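You operate a simulated robot arm through the tools that you are given. There is no shell and no other tool.

The job below is to be done with a simulated robot arm. You get a single attempt, and the scene is never put back.

Task
Put things in order on the top of the white shelf unit. At the end: the blue cloth from the top of the white shelf unit is on the blue tray; the blue travel cup stands where the blue cloth stood; the silver milk frother stands where the clear pickle press (jar) stood; the clear pickle press stands where the blue travel cup stood; whatever was shut is shut again. Leave all else as you found it, and nothing knocked over.

The check looks at the end state, three seconds after you hand in, the way a careful person would. Anything else that was tipped, shoved, dropped, spilled or broken makes it a failure. Flat cloth is picked up by pressing the open fingertips on it (5 to 10 N) and closing them slowly along it; thin cloth reads only 2 to 8 mm in the jaws.

Robot
A 6-joint arm with a two-finger gripper, fixed in place. Base frame: the origin is at the foot of the arm, x ahead of it, y to its left, z up; the work surface is at about z = 0. Readings come in m, rad, newtons and seconds.
With the tool pointing down near the work surface it reaches from about 0.18 to 0.48 m from the base axis. Its first joint turns from -1.152 to 1.152 rad. Payload 1.76 kg.
The TCP is the grasp point between the finger pads, 0.029 m short of the fingertips. In the tool frame z runs along the fingers and y along their closing line. Largest opening 0.082 m; the body of the gripper starts 0.058 m behind the TCP.
Orientation is that of the tool frame in the base frame, as [roll, pitch, yaw] about the fixed x, y, z axes, in that order (R = Rz(yaw) Ry(pitch) Rx(roll)). With the fingers straight down and closing along the base's y, the tool's x points along the base's -x, its y along +y and its z along -z.

Tools
- The arm moves only by the tool play_rows. Its argument "deltas" is one flat list of numbers, 6 for each row, row after row: the shift along the tool's x, y, z in mm, then the turn, a rotation vector about the tool's x, y, z in rad. In form: [dx, dy, dz, wx, wy, wz, dx, dy, dz, wx, wy, wz, ...]. A call has 1 to 20 rows; each row shifts and turns the commanded pose from where the row before left it, along the tool's axes as they then stand. "claw" is the finger opening in mm, from 0 to 82, set as the call begins (left out, the last holds). Each row takes 0.2 s and may step no farther than 0.05 m and 0.15 rad from the row before; otherwise, or with a gripper value out of range, the whole call is refused. Where a pose cannot be reached the arm comes as near as it can. A force on the tool above 40 N (or 10 N above the force at the start of the call, whichever is more), or a blocked arm, ends the call early, and 0.2 s more pass. Each finger halts on what it meets, pressing with about 34 N; the grip force reading is that of the motor and also rises with nothing between the fingers. The clock runs only during rows and for 0.2 s after the last one: add rows that do not move to give the fingers time. It gives the time, the measured TCP pose, the force on the tool (base axes), the opening and the grip force at its end, in the units of the frame above (readings bear some noise), with the torque about the TCP (base axes, N m) and any sound that the robot's microphone picked up.
- Cameras (640 x 400 px; columns grow to the right, rows downward): "scene" is fixed at [0.0449, 0.3265, 0.4165]; the picture's right is [-0.85, -0.52, 0.00], its down [-0.33, 0.55, -0.77] and it looks along [0.40, -0.66, -0.64] (base axes); focal length 214 px, centre (320, 200). "wrist" rides on the gripper at [0.079, 0.004, -0.089] in the tool frame; the picture's right is [-0.05, 1.00, 0.00], its down [-0.71, -0.04, -0.71] and it looks along [-0.71, -0.04, 0.71] (tool axes); focal length 256 px, centre (320, 200). There is no depth. A picture from a camera that has moved, and an enlarged one, comes with that camera's place and axes in the base frame and with its lens.
- capture(camera): a new picture of that camera. The clock stands still meanwhile.
- zoom(camera, box): a new picture of the part [left, top, right, bottom] of that camera's present view, enlarged. The clock stands still meanwhile.
- finish_job(): hands the job in; it is judged then, once.

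Places have to be worked out from the pictures, the camera data and where the tool is seen. Open the gripper and draw the arm clear of the work before you hand the job in, unless the task says otherwise.

The tools are called as a command line: name --argument value ..., lists and objects as JSON in quotes. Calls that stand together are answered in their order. play_rows: Moves the arm, as the interface text tells. Its arguments: {"type":"object","properties":{"deltas":{"type":"array"},"claw":{"type":"number"}},"required":["deltas"]} The other tools are called the same way: capture (camera) takes a picture; zoom (camera, box) takes an enlarged picture of a part of a camera's view; finish_job () hands the job in.

At the start:

```text
clock: 0.0
ee_pos: [0.2959, 0.0537, 0.288]
tool_rot: [-3.14, 0.001, -3.141]
force: [0.7, 0.0, 0.3]
ft_torque: [0.01, 0.0, 0.01]
grip_width: 0.082
gripper_force: 0.1
```

scene: 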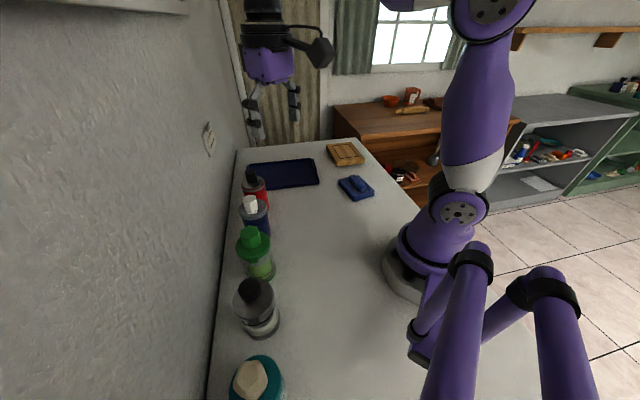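
wrist: 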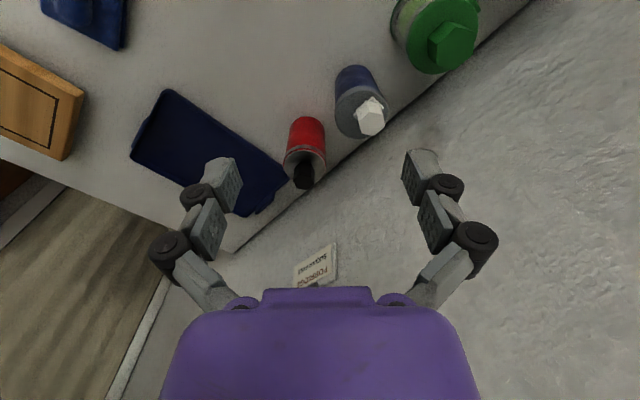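

I start by taking a closer look at the scene to identify the objects on the shelf top.

zoom --camera "scene" --box '[200, 130, 400, 255]'

zoom --camera "scene" --box '[200, 220, 400, 400]'

zoom --camera "wrist" --box '[240, 0, 560, 200]'

zoom --camera "wrist" --box '[0, 0, 320, 200]'

```text
3.20 times, centred on (300, 192) of scene
camera zoom: at [0.0449, 0.3265, 0.4165], right [-0.85, -0.52, 0.0], down [-0.33, 0.55, -0.77], along [0.4, -0.66, -0.64], focal length 686 px, centre (384, 224)
```

zoom: 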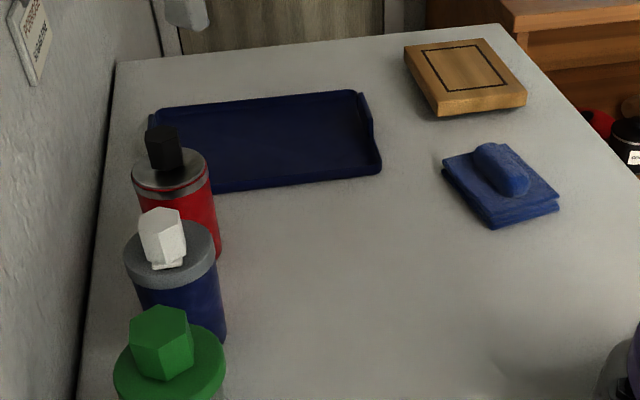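

```text
2.22 times, centred on (300, 310) of scene
camera zoom: at [0.0449, 0.3265, 0.4165], right [-0.85, -0.52, 0.0], down [-0.33, 0.55, -0.77], along [0.4, -0.66, -0.64], focal length 477 px, centre (364, -44)
```

zoom: 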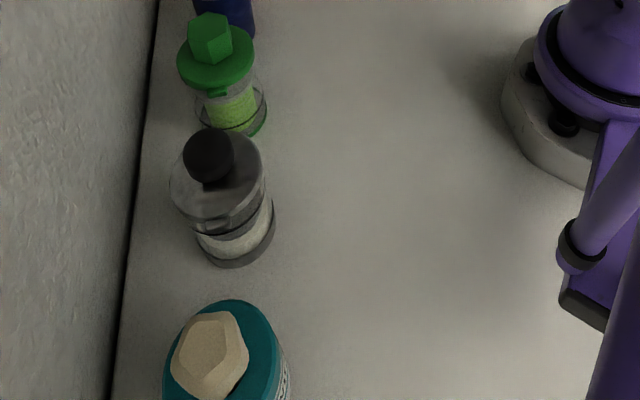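

```text
2.00 times, centred on (400, 100) of wrist
camera zoom: at [0.2156, 0.058, 0.3774], right [0.05, 1.0, 0.0], down [0.71, -0.04, 0.71], along [0.71, -0.04, -0.71], focal length 512 px, centre (160, 400)
```

zoom: 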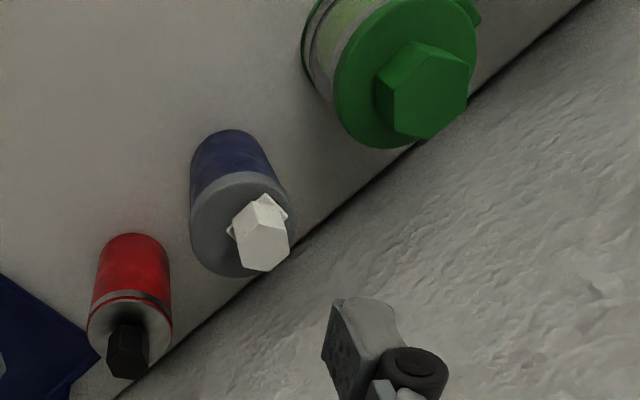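

```text
2.00 times, centred on (160, 100) of wrist
camera zoom: at [0.2156, 0.058, 0.3774], right [0.05, 1.0, 0.0], down [0.71, -0.04, 0.71], along [0.71, -0.04, -0.71], focal length 512 px, centre (640, 400)
```

zoom: 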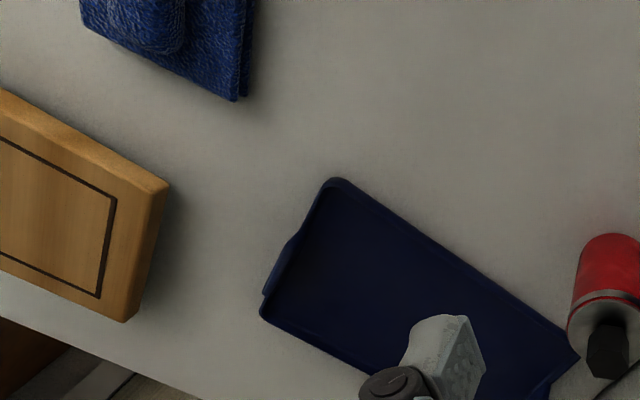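

The top holds a red-bodied cup, the blue cup with white knob, a green-lidded jar, a clear or silver item with a black knob, and a teal one. I need a closer look to tell the frother from the press, so I move the wrist camera over the row, staying high.

play_rows --deltas '[21, 19.3, 9, 0, 0, 0, 21, 19.3, 9, 0, 0, 0, 21, 19.3, 9, 0, 0, 0, 21, 19.3, 9, 0, 0, 0, 21, 19.3, 9, 0, 0, 0, 21, 19.3, 9, 0, 0, 0, 0, 0, 0, 0, 0, -0.127, 0, 0, 0, 0, 0, -0.127, 0, 0, 0, 0, 0, -0.127, 0, 0, 0, 0, 0, -0.127, 0, 0, 0, 0, 0, -0.127, 0, 0, 0, 0, 0, -0.127, 0, 0, 0, 0, 0, 0]' --claw 82

capture --camera "wrist"

capture --camera "scene"

```text
clock: 2.8
ee_pos: [0.1693, 0.1705, 0.2335]
tool_rot: [3.142, 0.002, -2.377]
force: [-0.3, -0.3, -0.4]
ft_torque: [0.02, 0.0, -0.01]
grip_width: 0.0819
gripper_force: 0.1
```

```text
taken
camera wrist: at [0.1088, 0.1178, 0.3229], right [-0.65, 0.76, 0.0], down [0.54, 0.46, 0.71], along [0.54, 0.46, -0.71], focal length 256 px, centre (320, 200)
```

wrist: 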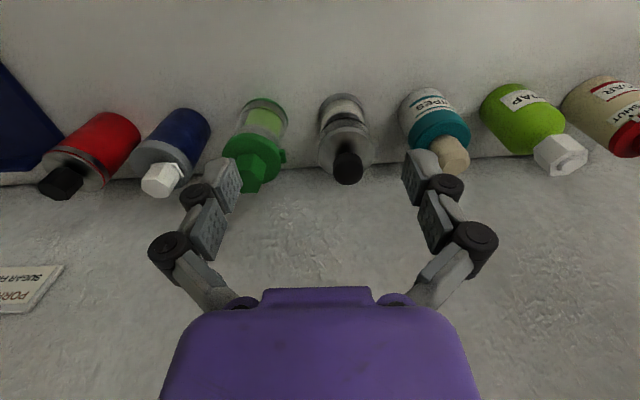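

```text
taken
```

scene: 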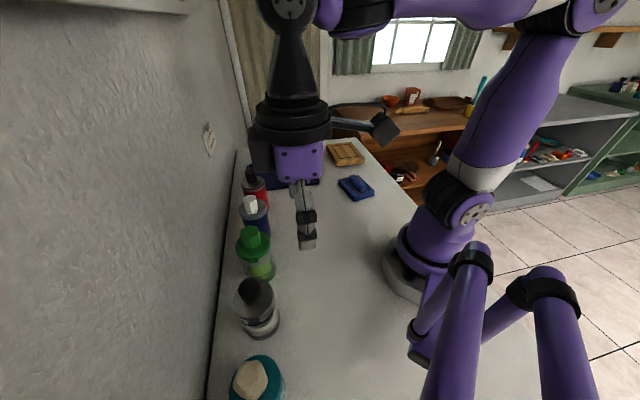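

Seven items stand along the wall. I zoom in to read shapes and labels.

zoom --camera "wrist" --box '[200, 80, 400, 205]'

zoom --camera "wrist" --box '[0, 60, 240, 210]'

zoom --camera "wrist" --box '[390, 60, 640, 216]'

zoom --camera "wrist" --box '[0, 240, 120, 320]'

zoom --camera "scene" --box '[320, 60, 640, 260]'

```text
3.20 times, centred on (300, 142) of wrist
camera zoom: at [0.1088, 0.1178, 0.3229], right [-0.65, 0.76, 0.0], down [0.54, 0.46, 0.71], along [0.54, 0.46, -0.71], focal length 819 px, centre (384, 384)
```

zoom: 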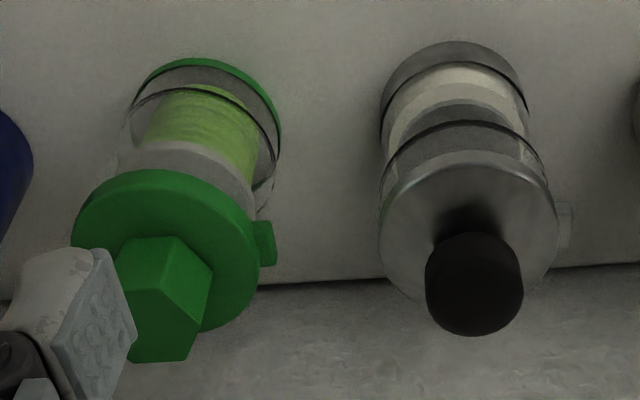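

```text
2.67 times, centred on (120, 135) of wrist
camera zoom: at [0.1088, 0.1178, 0.3229], right [-0.65, 0.76, 0.0], down [0.54, 0.46, 0.71], along [0.54, 0.46, -0.71], focal length 683 px, centre (853, 373)
```

zoom: 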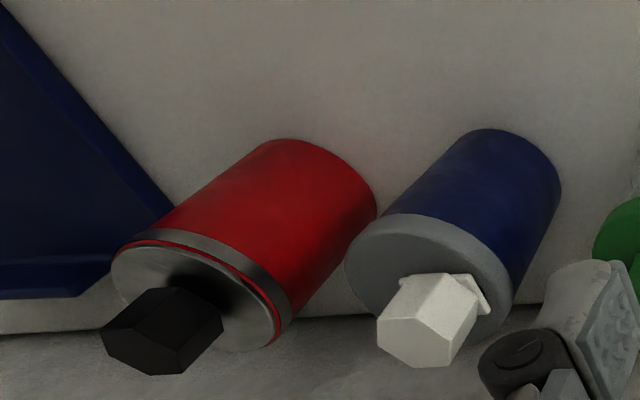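

```text
2.56 times, centred on (515, 138) of wrist
camera zoom: at [0.1088, 0.1178, 0.3229], right [-0.65, 0.76, 0.0], down [0.54, 0.46, 0.71], along [0.54, 0.46, -0.71], focal length 655 px, centre (-179, 359)
```

zoom: 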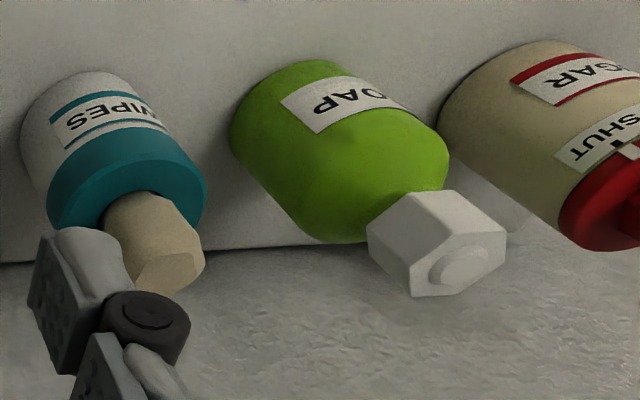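

```text
5.00 times, centred on (60, 280) of wrist
camera zoom: at [0.1088, 0.1178, 0.3229], right [-0.65, 0.76, 0.0], down [0.54, 0.46, 0.71], along [0.54, 0.46, -0.71], focal length 1280 px, centre (1620, -200)
```

zoom: 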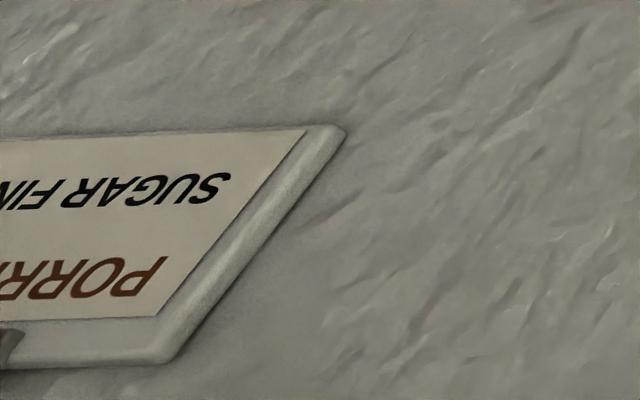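

```text
2.00 times, centred on (480, 160) of scene
camera zoom: at [0.0449, 0.3265, 0.4165], right [-0.85, -0.52, 0.0], down [-0.33, 0.55, -0.77], along [0.4, -0.66, -0.64], focal length 429 px, centre (0, 280)
```

zoom: 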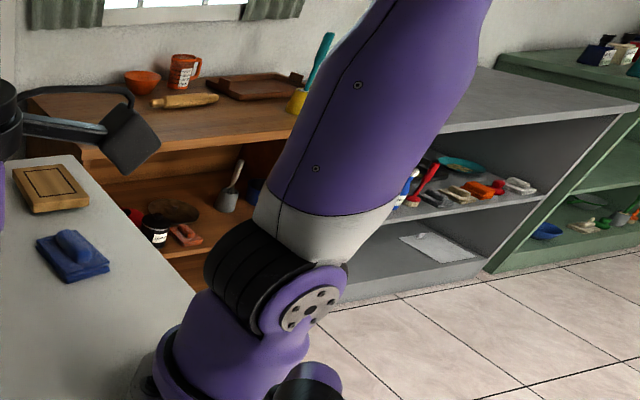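

I read them as follows: the green-lidded clear jar with pickles at about (0.286, 0.170) is the pickle press, and the silver one with the black knob and milk at about (0.21, 0.25) is the frother. The navy cup at about (0.362, 0.096) is the travel cup. Next I look at the cloth up close.

play_rows --deltas '[0, 0, 0, 0, 0, 0.15, 0, 0, 0, 0, 0, 0.15, 0, 0, 0, 0, 0, 0.15, 0, 0, 0, 0, 0, 0.15, 0, 0, 0, 0, 0, 0.15, 0, 0, 0, 0, 0, 0.15, 0, 0, 0, 0, 0, 0.15, 0, 0, 0, 0, 0, 0.15, 0, 0, 0, 0, 0, 0.15, 0, 0, 0, 0, 0, 0.15, -34.8, -14.5, -3.4, 0, 0, 0, -34.8, -14.5, -3.4, 0, 0, 0, -34.8, -14.5, -3.4, 0, 0, 0, -34.8, -14.5, -3.4, 0, 0, 0, -34.8, -14.5, -3.4, 0, 0, 0, -12.6, -31.8, 0, 0, 0, 0, -12.6, -31.8, 0, 0, 0, 0, -12.6, -31.8, 0, 0, 0, 0, -12.6, -31.8, 0, 0, 0, 0, -12.6, -31.8, 0, 0, 0, 0]'

capture --camera "wrist"

capture --camera "scene"

```text
clock: 7.0
ee_pos: [0.1886, -0.1615, 0.2538]
tool_rot: [3.141, 0.0, 2.404]
force: [-0.5, 0.2, -1.0]
ft_torque: [0.01, 0.03, 0.04]
grip_width: 0.0818
gripper_force: 0.0
```

```text
taken
camera wrist: at [0.1332, -0.1053, 0.3436], right [0.71, 0.7, 0.0], down [0.5, -0.5, 0.71], along [0.5, -0.5, -0.71], focal length 256 px, centre (320, 200)
```

wrist: 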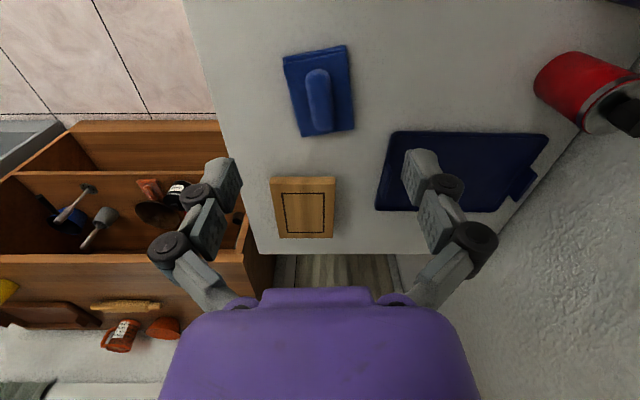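

```text
taken
```

scene: 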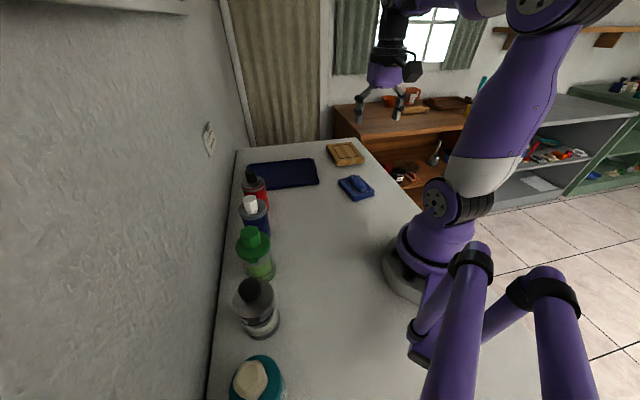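

zoom --camera "wrist" --box '[260, 30, 388, 150]'

zoom --camera "wrist" --box '[260, 90, 580, 290]'

zoom --camera "scene" --box '[310, 130, 400, 210]'

```text
3.33 times, centred on (324, 90) of wrist
camera zoom: at [0.1332, -0.1053, 0.3436], right [0.71, 0.7, 0.0], down [0.5, -0.5, 0.71], along [0.5, -0.5, -0.71], focal length 853 px, centre (307, 567)
```

zoom: 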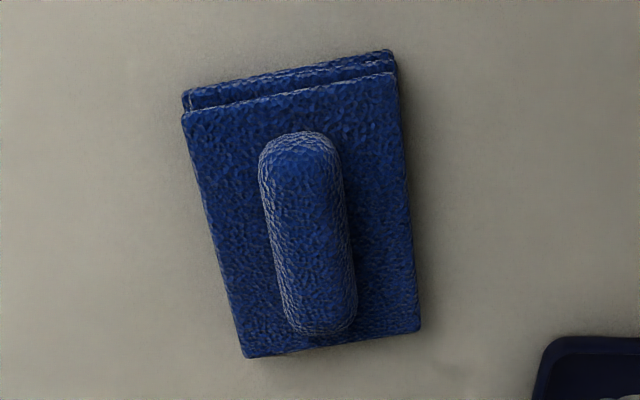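

```text
2.00 times, centred on (420, 190) of wrist
camera zoom: at [0.1332, -0.1053, 0.3436], right [0.71, 0.7, 0.0], down [0.5, -0.5, 0.71], along [0.5, -0.5, -0.71], focal length 512 px, centre (120, 220)
```

zoom: 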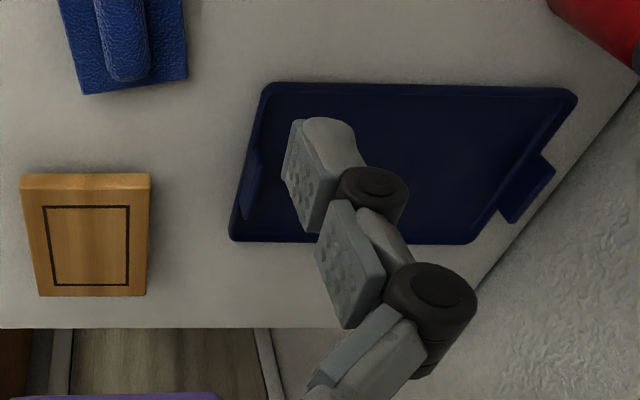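

```text
5.00 times, centred on (355, 170) of scene
camera zoom: at [0.0449, 0.3265, 0.4165], right [-0.85, -0.52, 0.0], down [-0.33, 0.55, -0.77], along [0.4, -0.66, -0.64], focal length 1072 px, centre (145, 350)
```

zoom: 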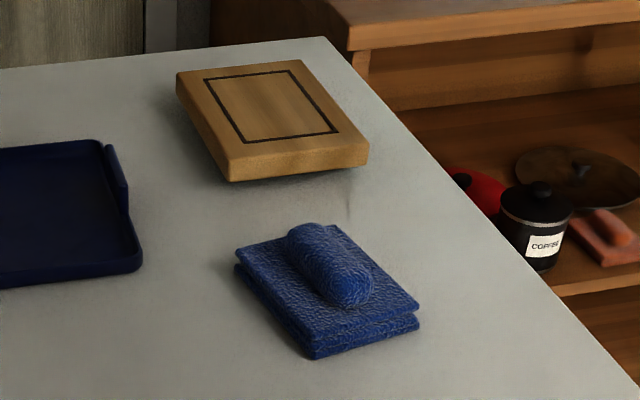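

The cloth is a folded stack with a raised roll on top. I put the roll's centre near (0.231, -0.204), running at about -37°, so I align the gripper across it and come down to about z = 0.12 to check.

play_rows --deltas '[0, 0, 0, 0, 0, -0.089, -14.9, -2.1, 33.5, 0, 0, 0, -14.9, -2.1, 33.5, 0, 0, 0, -14.9, -2.1, 33.5, 0, 0, 0, -15, -2.1, 33.5, 0, 0, 0, 0, 0, 0, 0, 0, 0]' --claw 70

capture --camera "wrist"

zoom --camera "scene" --box '[310, 110, 410, 210]'

```text
clock: 8.4
ee_pos: [0.231, -0.2018, 0.1184]
tool_rot: [3.141, 0.002, 2.494]
force: [-0.2, 0.4, 1.1]
ft_torque: [0.0, 0.0, 0.0]
grip_width: 0.0698
gripper_force: 0.0
```

```text
taken
camera wrist: at [0.1699, -0.1505, 0.2068], right [0.65, 0.76, 0.0], down [0.54, -0.46, 0.71], along [0.54, -0.46, -0.71], focal length 256 px, centre (320, 200)
```

wrist: 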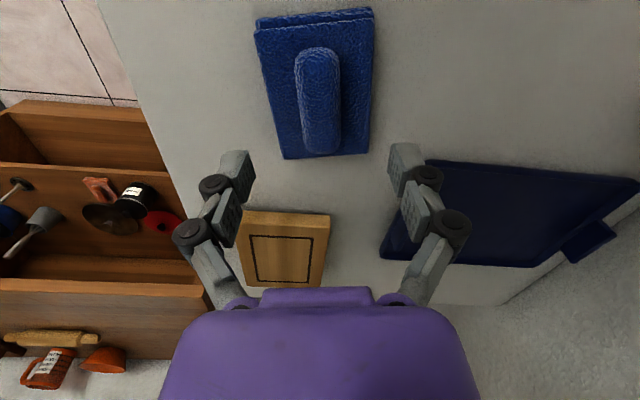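

```text
4.00 times, centred on (360, 160) of scene
camera zoom: at [0.0449, 0.3265, 0.4165], right [-0.85, -0.52, 0.0], down [-0.33, 0.55, -0.77], along [0.4, -0.66, -0.64], focal length 858 px, centre (160, 360)
```

zoom: 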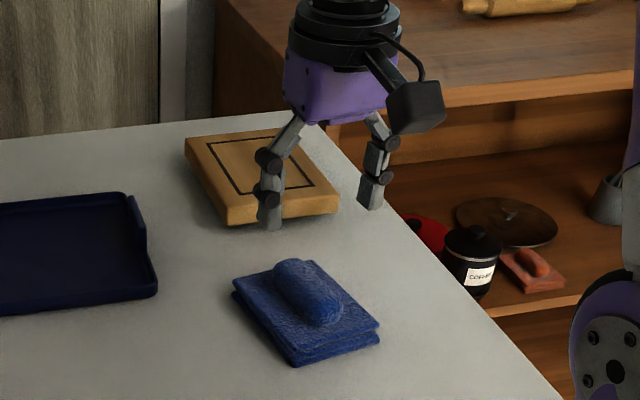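

The roll sits centred under the gripper and is aligned with it. I narrow the fingers to 50 mm so they straddle the roll, and descend to just above the cloth.

play_rows --deltas '[0, 0, 15, 0, 0, 0, 0, 0, 15, 0, 0, 0, 0, 0, 10, 0, 0, 0, 0, 0, 8, 0, 0, 0, 0, 0, 0, 0, 0, 0]' --claw 50

capture --camera "wrist"

zoom --camera "scene" --box '[310, 130, 400, 210]'

```text
clock: 9.6
ee_pos: [0.2323, -0.2016, 0.0698]
tool_rot: [3.141, 0.001, 2.493]
force: [0.3, 0.4, 0.3]
ft_torque: [-0.01, -0.03, 0.02]
grip_width: 0.05
gripper_force: 0.1
```

```text
taken
camera wrist: at [0.1717, -0.1515, 0.1594], right [0.65, 0.76, 0.0], down [0.54, -0.46, 0.71], along [0.54, -0.46, -0.71], focal length 256 px, centre (320, 200)
```

wrist: 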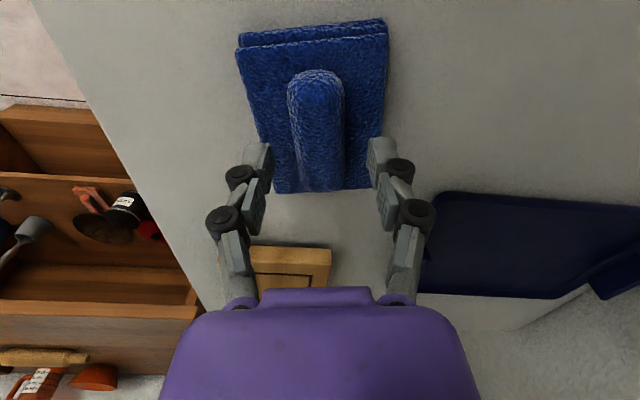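

```text
5.00 times, centred on (355, 170) of scene
camera zoom: at [0.0449, 0.3265, 0.4165], right [-0.85, -0.52, 0.0], down [-0.33, 0.55, -0.77], along [0.4, -0.66, -0.64], focal length 1072 px, centre (145, 350)
```

zoom: 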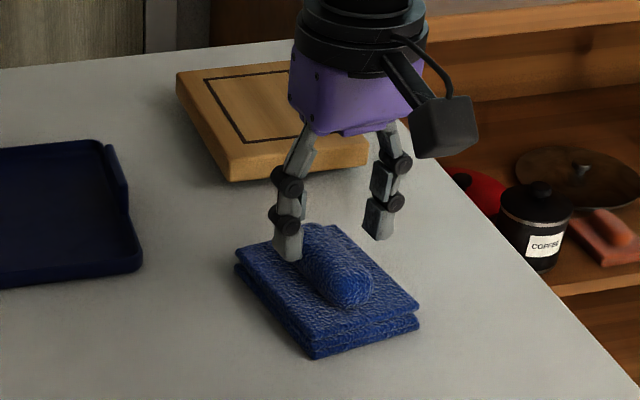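

The fingertips straddle the roll at about z = 0.041. I lower in small steps while watching the force.

play_rows --deltas '[0, 0, 4, 0, 0, 0, 0, 0, 4, 0, 0, 0, 0, 0, 3, 0, 0, 0, 0, 0, 3, 0, 0, 0, 0, 0, 0, 0, 0, 0]' --claw 50

```text
clock: 10.8
ee_pos: [0.2301, -0.2034, 0.0555]
tool_rot: [3.14, 0.002, 2.495]
force: [0.4, 0.7, 0.1]
ft_torque: [-0.01, 0.0, 0.01]
grip_width: 0.05
gripper_force: 0.1
```

play_rows --deltas '[0, 0, 2, 0, 0, 0, 0, 0, 2, 0, 0, 0, 0, 0, 2, 0, 0, 0, 0, 0, 0, 0, 0, 0]' --claw 50

zoom --camera "scene" --box '[320, 140, 390, 205]'

```text
clock: 11.8
ee_pos: [0.2317, -0.2043, 0.0473]
tool_rot: [3.14, 0.002, 2.494]
force: [0.2, 0.1, -0.2]
ft_torque: [0.0, 0.0, 0.01]
grip_width: 0.0502
gripper_force: 0.1
```

```text
6.15 times, centred on (355, 172) of scene
camera zoom: at [0.0449, 0.3265, 0.4165], right [-0.85, -0.52, 0.0], down [-0.33, 0.55, -0.77], along [0.4, -0.66, -0.64], focal length 1320 px, centre (105, 369)
```

zoom: 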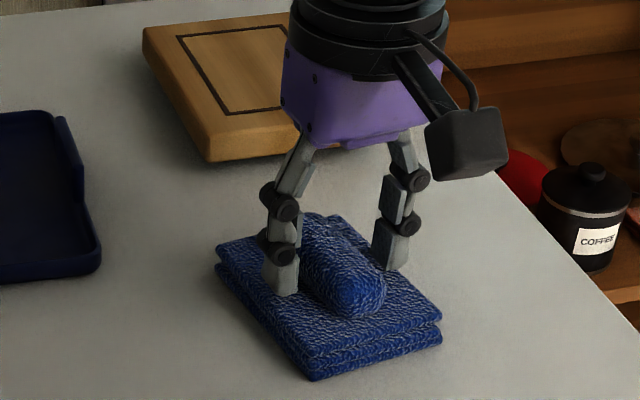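

The fingertips are at about z = 0.018 with no contact force yet. I lower by 1 mm steps.

play_rows --deltas '[0, 0, 1, 0, 0, 0, 0, 0, 1, 0, 0, 0, 0, 0, 0, 0, 0, 0]' --claw 50

```text
clock: 12.6
ee_pos: [0.2298, -0.2028, 0.0478]
tool_rot: [3.141, 0.0, 2.494]
force: [-0.4, -0.2, 0.3]
ft_torque: [-0.02, -0.03, -0.04]
grip_width: 0.0503
gripper_force: 0.1
```

Still no contact, so I keep lowering gently.

play_rows --deltas '[0, 0, 1, 0, 0, 0, 0, 0, 1, 0, 0, 0, 0, 0, 0, 0, 0, 0]' --claw 50

zoom --camera "wrist" --box '[200, 40, 440, 190]'

```text
clock: 13.4
ee_pos: [0.2306, -0.2034, 0.0446]
tool_rot: [-3.141, 0.001, 2.495]
force: [0.2, -0.2, -0.2]
ft_torque: [0.02, -0.03, 0.03]
grip_width: 0.05
gripper_force: 0.0
```

```text
2.67 times, centred on (320, 115) of wrist
camera zoom: at [0.1704, -0.1526, 0.1341], right [0.65, 0.76, 0.0], down [0.54, -0.46, 0.71], along [0.54, -0.46, -0.71], focal length 683 px, centre (320, 427)
```

zoom: 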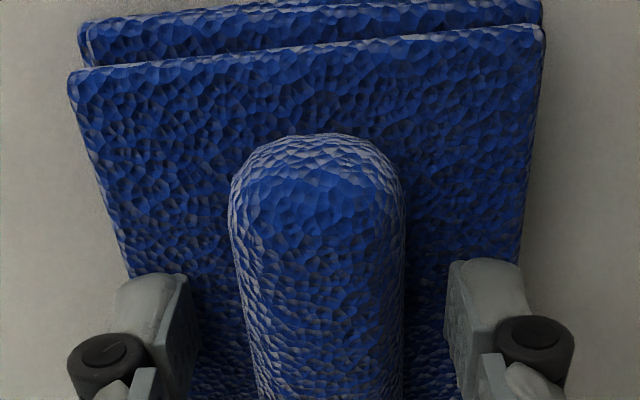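

Position noise is about 1 mm and there is no contact yet. I go a little lower until the tips just touch.

play_rows --deltas '[0, 0, 1, 0, 0, 0, 0, 0, 1, 0, 0, 0, 0, 0, 0, 0, 0, 0]' --claw 50

```text
clock: 14.2
ee_pos: [0.2316, -0.2044, 0.0439]
tool_rot: [3.14, 0.001, 2.494]
force: [-0.6, -0.1, 0.7]
ft_torque: [0.0, 0.03, 0.0]
grip_width: 0.0498
gripper_force: 0.0
```

The tips are about at the cloth surface, so I close in steps onto the roll.

play_rows --deltas '[0, 0, 0, 0, 0, 0, 0, 0, 0, 0, 0, 0]' --claw 36

play_rows --deltas '[0, 0, 0, 0, 0, 0, 0, 0, 0, 0, 0, 0]' --claw 28

zoom --camera "wrist" --box '[200, 40, 440, 190]'

```text
clock: 14.8
ee_pos: [0.2316, -0.2037, 0.0437]
tool_rot: [3.141, 0.002, 2.491]
force: [-0.1, 0.3, 0.9]
ft_torque: [-0.04, 0.04, 0.01]
grip_width: 0.0367
gripper_force: 0.4
```

```text
clock: 15.4
ee_pos: [0.2319, -0.2046, 0.0444]
tool_rot: [-3.141, 0.003, 2.494]
force: [2.5, -0.3, 11.2]
ft_torque: [0.01, -0.11, 0.05]
grip_width: 0.0293
gripper_force: 0.9
```

```text
2.67 times, centred on (320, 115) of wrist
camera zoom: at [0.171, -0.1527, 0.1327], right [0.64, 0.76, 0.0], down [0.54, -0.45, 0.71], along [0.54, -0.46, -0.71], focal length 683 px, centre (320, 427)
```

zoom: 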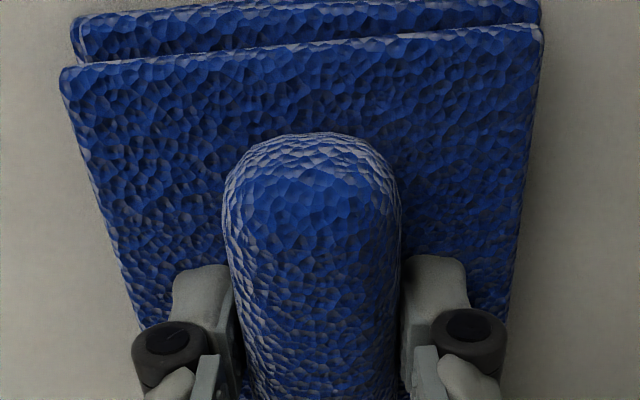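

The fingers reach the roll at about 29 mm, with 11 N of upward force from the tips on the cloth. I ease up 1 mm and close further.

play_rows --deltas '[0, 0, -1, 0, 0, 0, 0, 0, 0, 0, 0, 0, 0, 0, 0, 0, 0, 0]' --claw 20

play_rows --deltas '[0, 0, 0, 0, 0, 0, 0, 0, 0, 0, 0, 0, 0, 0, 0, 0, 0, 0]' --claw 10

zoom --camera "wrist" --box '[200, 40, 440, 190]'

```text
clock: 16.2
ee_pos: [0.2312, -0.2034, 0.0429]
tool_rot: [3.141, 0.001, 2.492]
force: [1.8, 2.1, 5.1]
ft_torque: [-0.03, -0.27, 0.15]
grip_width: 0.029
gripper_force: 33.3
```

```text
clock: 17.0
ee_pos: [0.2309, -0.2035, 0.0444]
tool_rot: [-3.142, -0.001, 2.492]
force: [0.9, 0.2, 3.8]
ft_torque: [-0.01, -0.02, 0.07]
grip_width: 0.0292
gripper_force: 33.8
```

```text
2.67 times, centred on (320, 115) of wrist
camera zoom: at [0.1707, -0.1532, 0.1331], right [0.65, 0.76, 0.0], down [0.54, -0.46, 0.71], along [0.54, -0.46, -0.71], focal length 683 px, centre (320, 427)
```

zoom: 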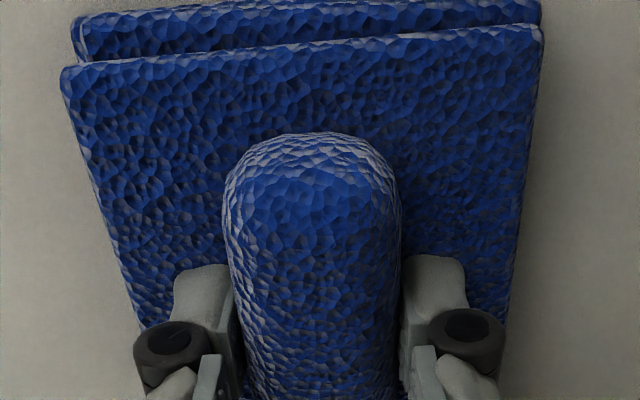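

The roll is gripped at 29 mm with 34 N. I lift slowly to confirm that the whole folded cloth comes up.

play_rows --deltas '[0, 0, -5, 0, 0, 0, 0, 0, -10, 0, 0, 0, 0, 0, -15, 0, 0, 0, 0, 0, -20, 0, 0, 0, 0, 0, -25, 0, 0, 0, 0, 0, 0, 0, 0, 0]' --claw 10

capture --camera "scene"

capture --camera "wrist"

```text
clock: 18.4
ee_pos: [0.2316, -0.2028, 0.1218]
tool_rot: [3.141, -0.001, 2.493]
force: [-0.2, 0.5, 0.6]
ft_torque: [0.04, 0.03, 0.05]
grip_width: 0.0288
gripper_force: 33.7
```

```text
taken
```

scene: 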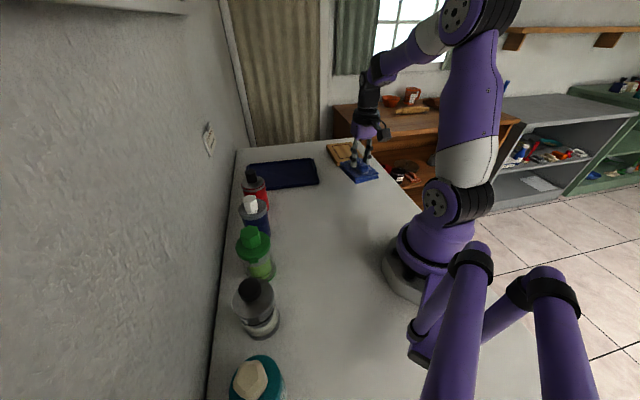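

```text
taken
camera wrist: at [0.1709, -0.1519, 0.2099], right [0.65, 0.76, 0.0], down [0.54, -0.46, 0.71], along [0.54, -0.46, -0.71], focal length 256 px, centre (320, 200)
```

wrist: 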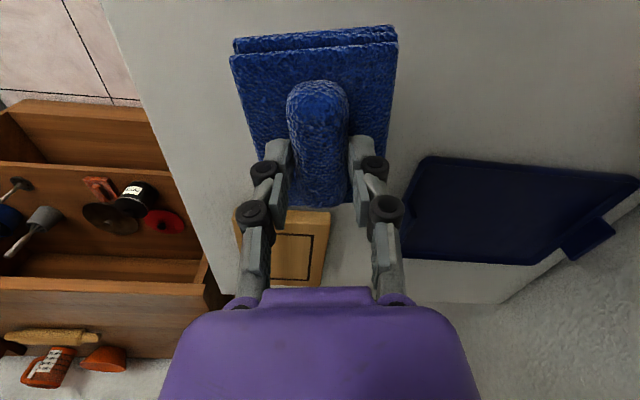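

The whole cloth is lifted. I rotate it to line up with the tray and carry it over the near half of the tray, with the TCP going to about (0.440, -0.168).

play_rows --deltas '[0, 0, 0, 0, 0, 0.0725, 0, 0, 0, 0, 0, 0.0725, -15.16, 21.7, 0, 0, 0, 0, -15.16, 21.7, 0, 0, 0, 0, -15.16, 21.7, 0, 0, 0, 0, -15.16, 21.7, 0, 0, 0, 0, -15.16, 21.7, 0, 0, 0, 0, -15.16, 21.7, 0, 0, 0, 0, -15.16, 21.7, 0, 0, 0, 0, -15.16, 21.7, 0, 0, 0, 0, 0, 0, 0, 0, 0, 0]' --claw 10

capture --camera "wrist"

zoom --camera "scene" --box '[220, 90, 380, 210]'

```text
clock: 20.8
ee_pos: [0.4393, -0.169, 0.1203]
tool_rot: [3.141, -0.001, 2.349]
force: [-0.3, -0.4, 0.3]
ft_torque: [0.02, 0.0, 0.02]
grip_width: 0.0289
gripper_force: 33.8
```

```text
taken
camera wrist: at [0.3867, -0.1094, 0.2089], right [0.75, 0.66, 0.0], down [0.47, -0.53, 0.71], along [0.47, -0.53, -0.71], focal length 256 px, centre (320, 200)
```

wrist: 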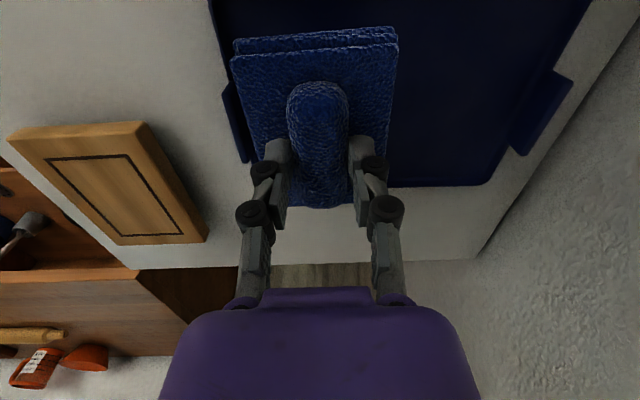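

```text
3.33 times, centred on (300, 150) of scene
camera zoom: at [0.0449, 0.3265, 0.4165], right [-0.85, -0.52, 0.0], down [-0.33, 0.55, -0.77], along [0.4, -0.66, -0.64], focal length 715 px, centre (387, 367)
```

zoom: 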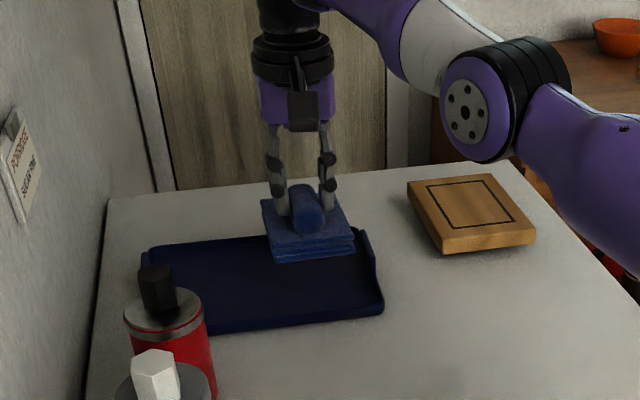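

The cloth hangs inside the tray outline, with about 36 mm to the left edge and about 26 mm to the near edge. I lower it toward the tray floor.

play_rows --deltas '[0, 0, 20, 0, 0, 0, 0, 0, 20, 0, 0, 0, 0, 0, 12, 0, 0, 0, 0, 0, 8, 0, 0, 0, 0, 0, 3, 0, 0, 0, 0, 0, 0, 0, 0, 0]' --claw 10

capture --camera "wrist"

zoom --camera "scene" --box '[220, 110, 360, 215]'

```text
clock: 22.2
ee_pos: [0.4414, -0.17, 0.0596]
tool_rot: [3.138, 0.005, 2.35]
force: [-6.7, 0.0, 33.3]
ft_torque: [-0.28, 0.0, -0.11]
grip_width: 0.0287
gripper_force: 34.3
```

```text
taken
camera wrist: at [0.3877, -0.11, 0.1473], right [0.75, 0.66, 0.0], down [0.46, -0.53, 0.71], along [0.47, -0.53, -0.7], focal length 256 px, centre (320, 200)
```

wrist: 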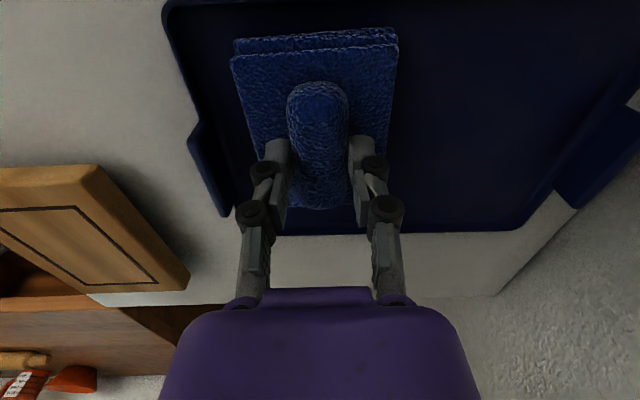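

```text
3.81 times, centred on (290, 162) of scene
camera zoom: at [0.0448, 0.3265, 0.4165], right [-0.85, -0.52, 0.0], down [-0.33, 0.55, -0.77], along [0.4, -0.66, -0.64], focal length 817 px, centre (434, 343)
```

zoom: 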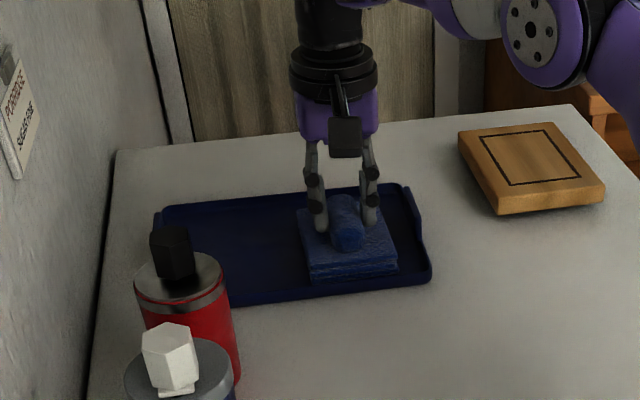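

Contact came at TCP z of about 0.060 with 33 N. I ease up 2.5 mm to relieve the press and look closely.

play_rows --deltas '[0, 0, -1.5, 0, 0, 0, 0, 0, -1, 0, 0, 0, 0, 0, 0, 0, 0, 0]' --claw 10

zoom --camera "scene" --box '[270, 145, 340, 195]'

zoom --camera "wrist" --box '[160, 0, 480, 200]'

```text
clock: 23.0
ee_pos: [0.4407, -0.1688, 0.059]
tool_rot: [-3.142, 0.0, 2.349]
force: [3.0, -6.5, 13.6]
ft_torque: [-0.53, -0.6, -0.14]
grip_width: 0.0288
gripper_force: 33.8
```

```text
8.00 times, centred on (305, 170) of scene
camera zoom: at [0.0448, 0.3265, 0.4165], right [-0.85, -0.52, 0.0], down [-0.33, 0.55, -0.77], along [0.4, -0.66, -0.64], focal length 1716 px, centre (440, 440)
```

zoom: 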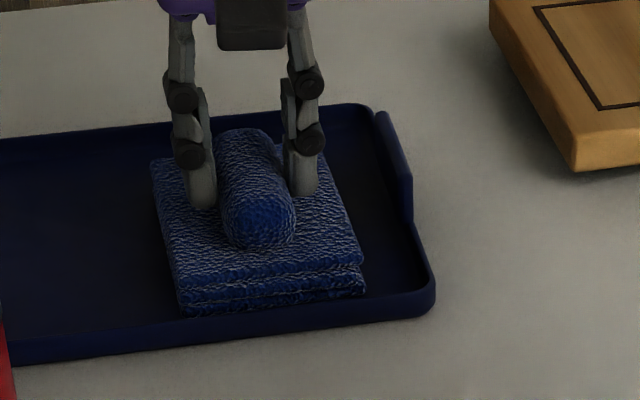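

```text
2.00 times, centred on (320, 100) of wrist
camera zoom: at [0.388, -0.1095, 0.1478], right [0.75, 0.66, 0.0], down [0.47, -0.53, 0.71], along [0.47, -0.53, -0.71], focal length 512 px, centre (320, 400)
```

zoom: 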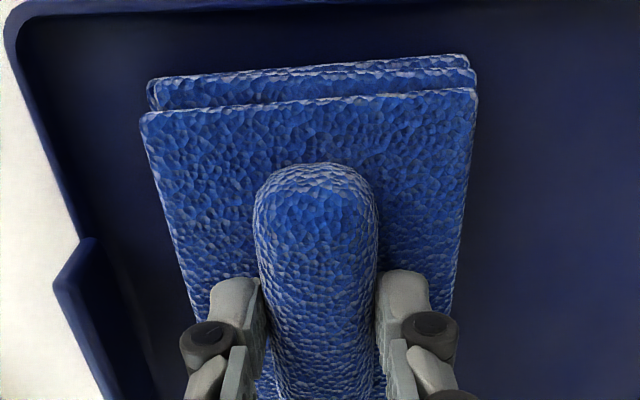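

The cloth lies inside the tray with a margin on every side. I ease up another 1 mm and release by opening to 50 mm.

play_rows --deltas '[0, 0, -1, 0, 0, 0, 0, 0, 0, 0, 0, 0]' --claw 10

play_rows --deltas '[0, 0, 0, 0, 0, 0, 0, 0, 0, 0, 0, 0, 0, 0, 0, 0, 0, 0]' --claw 50

zoom --camera "scene" --box '[270, 145, 340, 195]'

```text
clock: 23.6
ee_pos: [0.44, -0.1682, 0.0582]
tool_rot: [-3.14, -0.004, 2.349]
force: [-1.4, 0.8, 3.9]
ft_torque: [-0.06, -0.1, -0.03]
grip_width: 0.0286
gripper_force: 34.7
```

```text
clock: 24.4
ee_pos: [0.442, -0.168, 0.0593]
tool_rot: [3.14, -0.002, 2.35]
force: [0.2, 0.6, -0.5]
ft_torque: [0.03, 0.06, 0.02]
grip_width: 0.0503
gripper_force: 0.1
```

```text
8.00 times, centred on (305, 170) of scene
camera zoom: at [0.0449, 0.3265, 0.4165], right [-0.85, -0.52, 0.0], down [-0.33, 0.55, -0.77], along [0.4, -0.66, -0.64], focal length 1716 px, centre (440, 440)
```

zoom: 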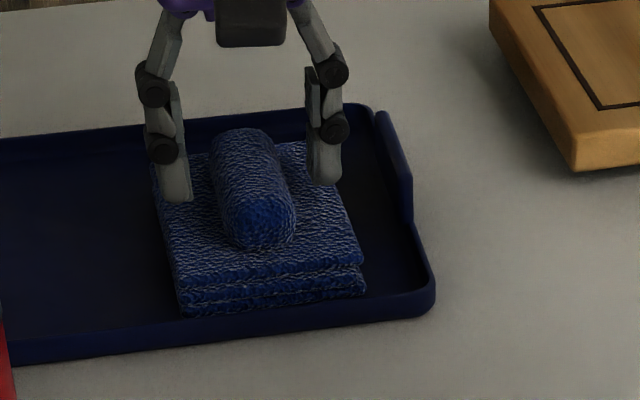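

The cloth is released on the tray. I rise, return to the default yaw and move to view the blue cup.

play_rows --deltas '[0, 0, -20, 0, 0, 0, 0, 0, -40, 0, 0, 0, 0, 0, -40, 0, 0, 0, 0, 0, -40, 0, 0, 0, 0, 0, 0, 0, 0, -0.1321, 0, 0, 0, 0, 0, -0.1321, 0, 0, 0, 0, 0, -0.1321, 0, 0, 0, 0, 0, -0.1321, 0, 0, 0, 0, 0, -0.1321, 0, 0, 0, 0, 0, -0.1321, 13.9, 32.25, 0, 0, 0, 0, 13.9, 32.25, 0, 0, 0, 0, 13.9, 32.25, 0, 0, 0, 0, 13.9, 32.25, 0, 0, 0, 0, 13.9, 32.25, 0, 0, 0, 0, 13.9, 32.25, 0, 0, 0, 0, 13.9, 32.25, 0, 0, 0, 0, 13.9, 32.25, 0, 0, 0, 0, 0, 0, 0, 0, 0, 0]' --claw 82

capture --camera "wrist"

capture --camera "scene"

```text
clock: 28.4
ee_pos: [0.3146, 0.0971, 0.1758]
tool_rot: [3.141, 0.001, 3.141]
force: [0.4, -0.3, 0.1]
ft_torque: [0.0, 0.02, -0.04]
grip_width: 0.0821
gripper_force: 0.1
out of reach, approached as far as the arm can: row 3, 4
```

```text
taken
camera wrist: at [0.2358, 0.1007, 0.2649], right [0.05, 1.0, 0.0], down [0.71, -0.04, 0.71], along [0.71, -0.04, -0.71], focal length 256 px, centre (320, 200)
```

wrist: 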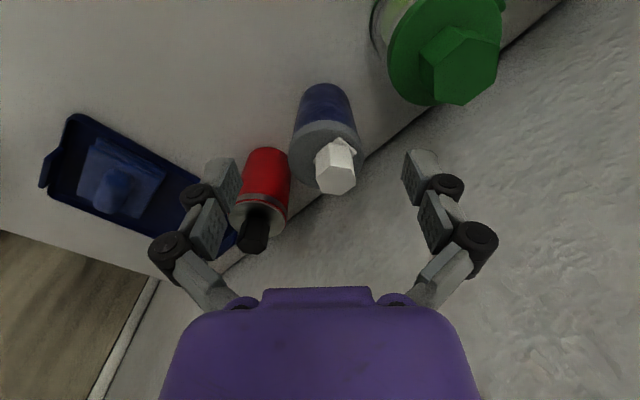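

```text
taken
```

scene: 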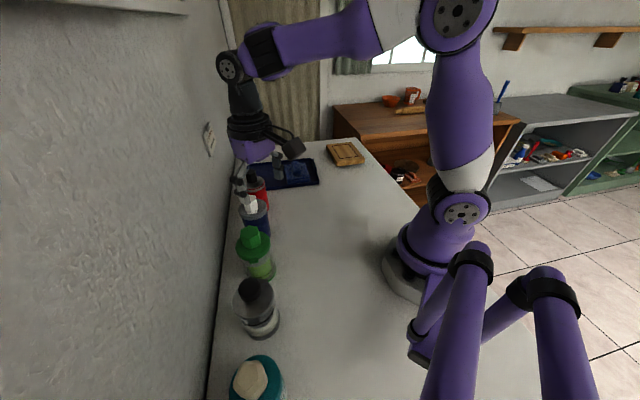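

The reach limit at height left the TCP a little lower, at z = 0.176, and nothing was touched. I zoom in on the blue cup to fix its axis.

zoom --camera "wrist" --box '[240, 70, 400, 200]'

zoom --camera "scene" --box '[220, 150, 320, 250]'

```text
3.08 times, centred on (320, 135) of wrist
camera zoom: at [0.2358, 0.1007, 0.2649], right [0.05, 1.0, 0.0], down [0.71, -0.04, 0.71], along [0.71, -0.04, -0.71], focal length 788 px, centre (320, 400)
```

zoom: 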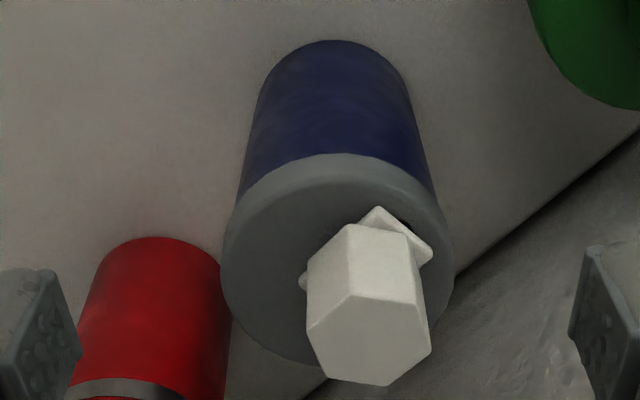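

```text
4.00 times, centred on (270, 200) of scene
camera zoom: at [0.0449, 0.3265, 0.4165], right [-0.85, -0.52, 0.0], down [-0.33, 0.55, -0.77], along [0.4, -0.66, -0.64], focal length 858 px, centre (520, 200)
```

zoom: 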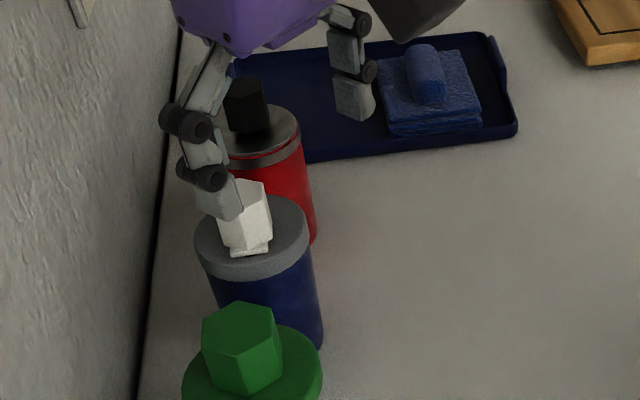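

The lid spans about z = 0.086 to 0.10, the knob top is near 0.129, and the body is about 54 mm wide. I put the cup axis near (0.358, 0.0985) and centre the tool above it to verify.

play_rows --deltas '[-14.5, 0.5, 0, 0, 0, 0, -14.5, 0.5, 0, 0, 0, 0, -14.5, 0.4, 0, 0, 0, 0, 0, 0, 0, 0, 0, 0]' --claw 82

capture --camera "wrist"

zoom --camera "wrist" --box '[220, 30, 420, 180]'

zoom --camera "scene" --box '[220, 150, 320, 250]'

```text
clock: 29.4
ee_pos: [0.3583, 0.0993, 0.1743]
tool_rot: [3.141, -0.001, -3.14]
force: [0.3, 0.9, -0.3]
ft_torque: [0.0, -0.01, 0.01]
grip_width: 0.0821
gripper_force: 0.1
```

```text
taken
camera wrist: at [0.2792, 0.1036, 0.2637], right [0.05, 1.0, 0.0], down [0.71, -0.04, 0.71], along [0.71, -0.04, -0.71], focal length 256 px, centre (320, 200)
```

wrist: 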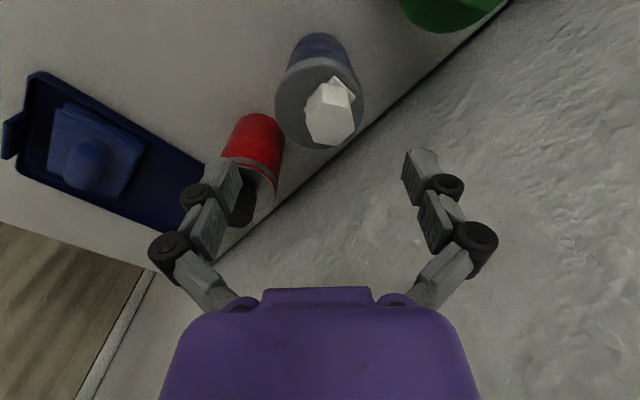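

```text
2.67 times, centred on (320, 105) of wrist
camera zoom: at [0.2792, 0.1036, 0.2637], right [0.05, 1.0, 0.0], down [0.71, -0.04, 0.71], along [0.71, -0.04, -0.71], focal length 683 px, centre (320, 453)
```

zoom: 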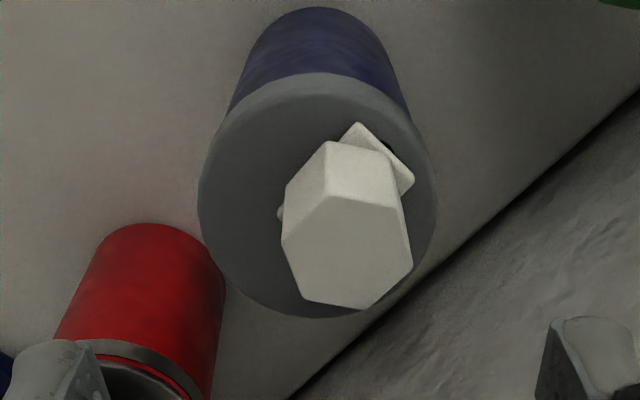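

```text
4.00 times, centred on (270, 200) of scene
camera zoom: at [0.0449, 0.3265, 0.4165], right [-0.85, -0.52, 0.0], down [-0.33, 0.55, -0.77], along [0.4, -0.66, -0.64], focal length 858 px, centre (520, 200)
```

zoom: 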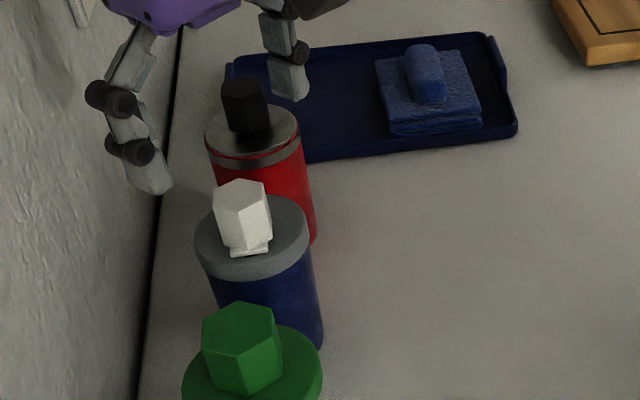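

The cup axis is at about (0.358, 0.098), right under the tool, with about 10 mm of finger clearance per side. I descend to TCP z of about 0.08, so the pads sit on the body just below the lid and the palm stays clear of the knob.

play_rows --deltas '[0, 0, 20, 0, 0, 0, 0, 0, 20, 0, 0, 0, 0, 0, 20, 0, 0, 0, 0, 0, 15, 0, 0, 0, 0, 0, 10, 0, 0, 0, 0, 0, 7, 0, 0, 0, 0, 0, 0, 0, 0, 0]' --claw 82

capture --camera "wrist"

zoom --camera "scene" --box '[220, 150, 320, 250]'

```text
clock: 31.0
ee_pos: [0.3592, 0.1004, 0.084]
tool_rot: [3.141, 0.001, 3.14]
force: [-0.1, -0.5, -0.3]
ft_torque: [0.01, 0.04, 0.01]
grip_width: 0.0821
gripper_force: 0.2
```

```text
taken
camera wrist: at [0.2797, 0.1044, 0.1726], right [0.05, 1.0, 0.0], down [0.71, -0.04, 0.71], along [0.71, -0.04, -0.71], focal length 256 px, centre (320, 200)
```

wrist: 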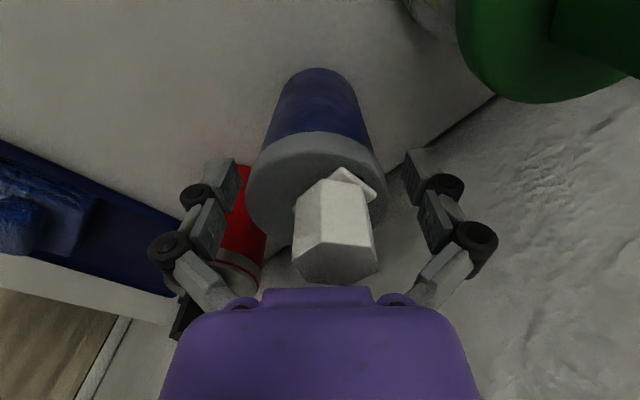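

```text
4.00 times, centred on (270, 200) of scene
camera zoom: at [0.0449, 0.3265, 0.4165], right [-0.85, -0.52, 0.0], down [-0.33, 0.55, -0.77], along [0.4, -0.66, -0.64], focal length 858 px, centre (520, 200)
```

zoom: 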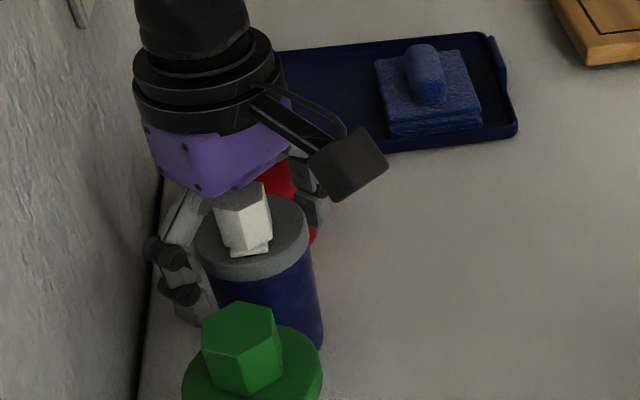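

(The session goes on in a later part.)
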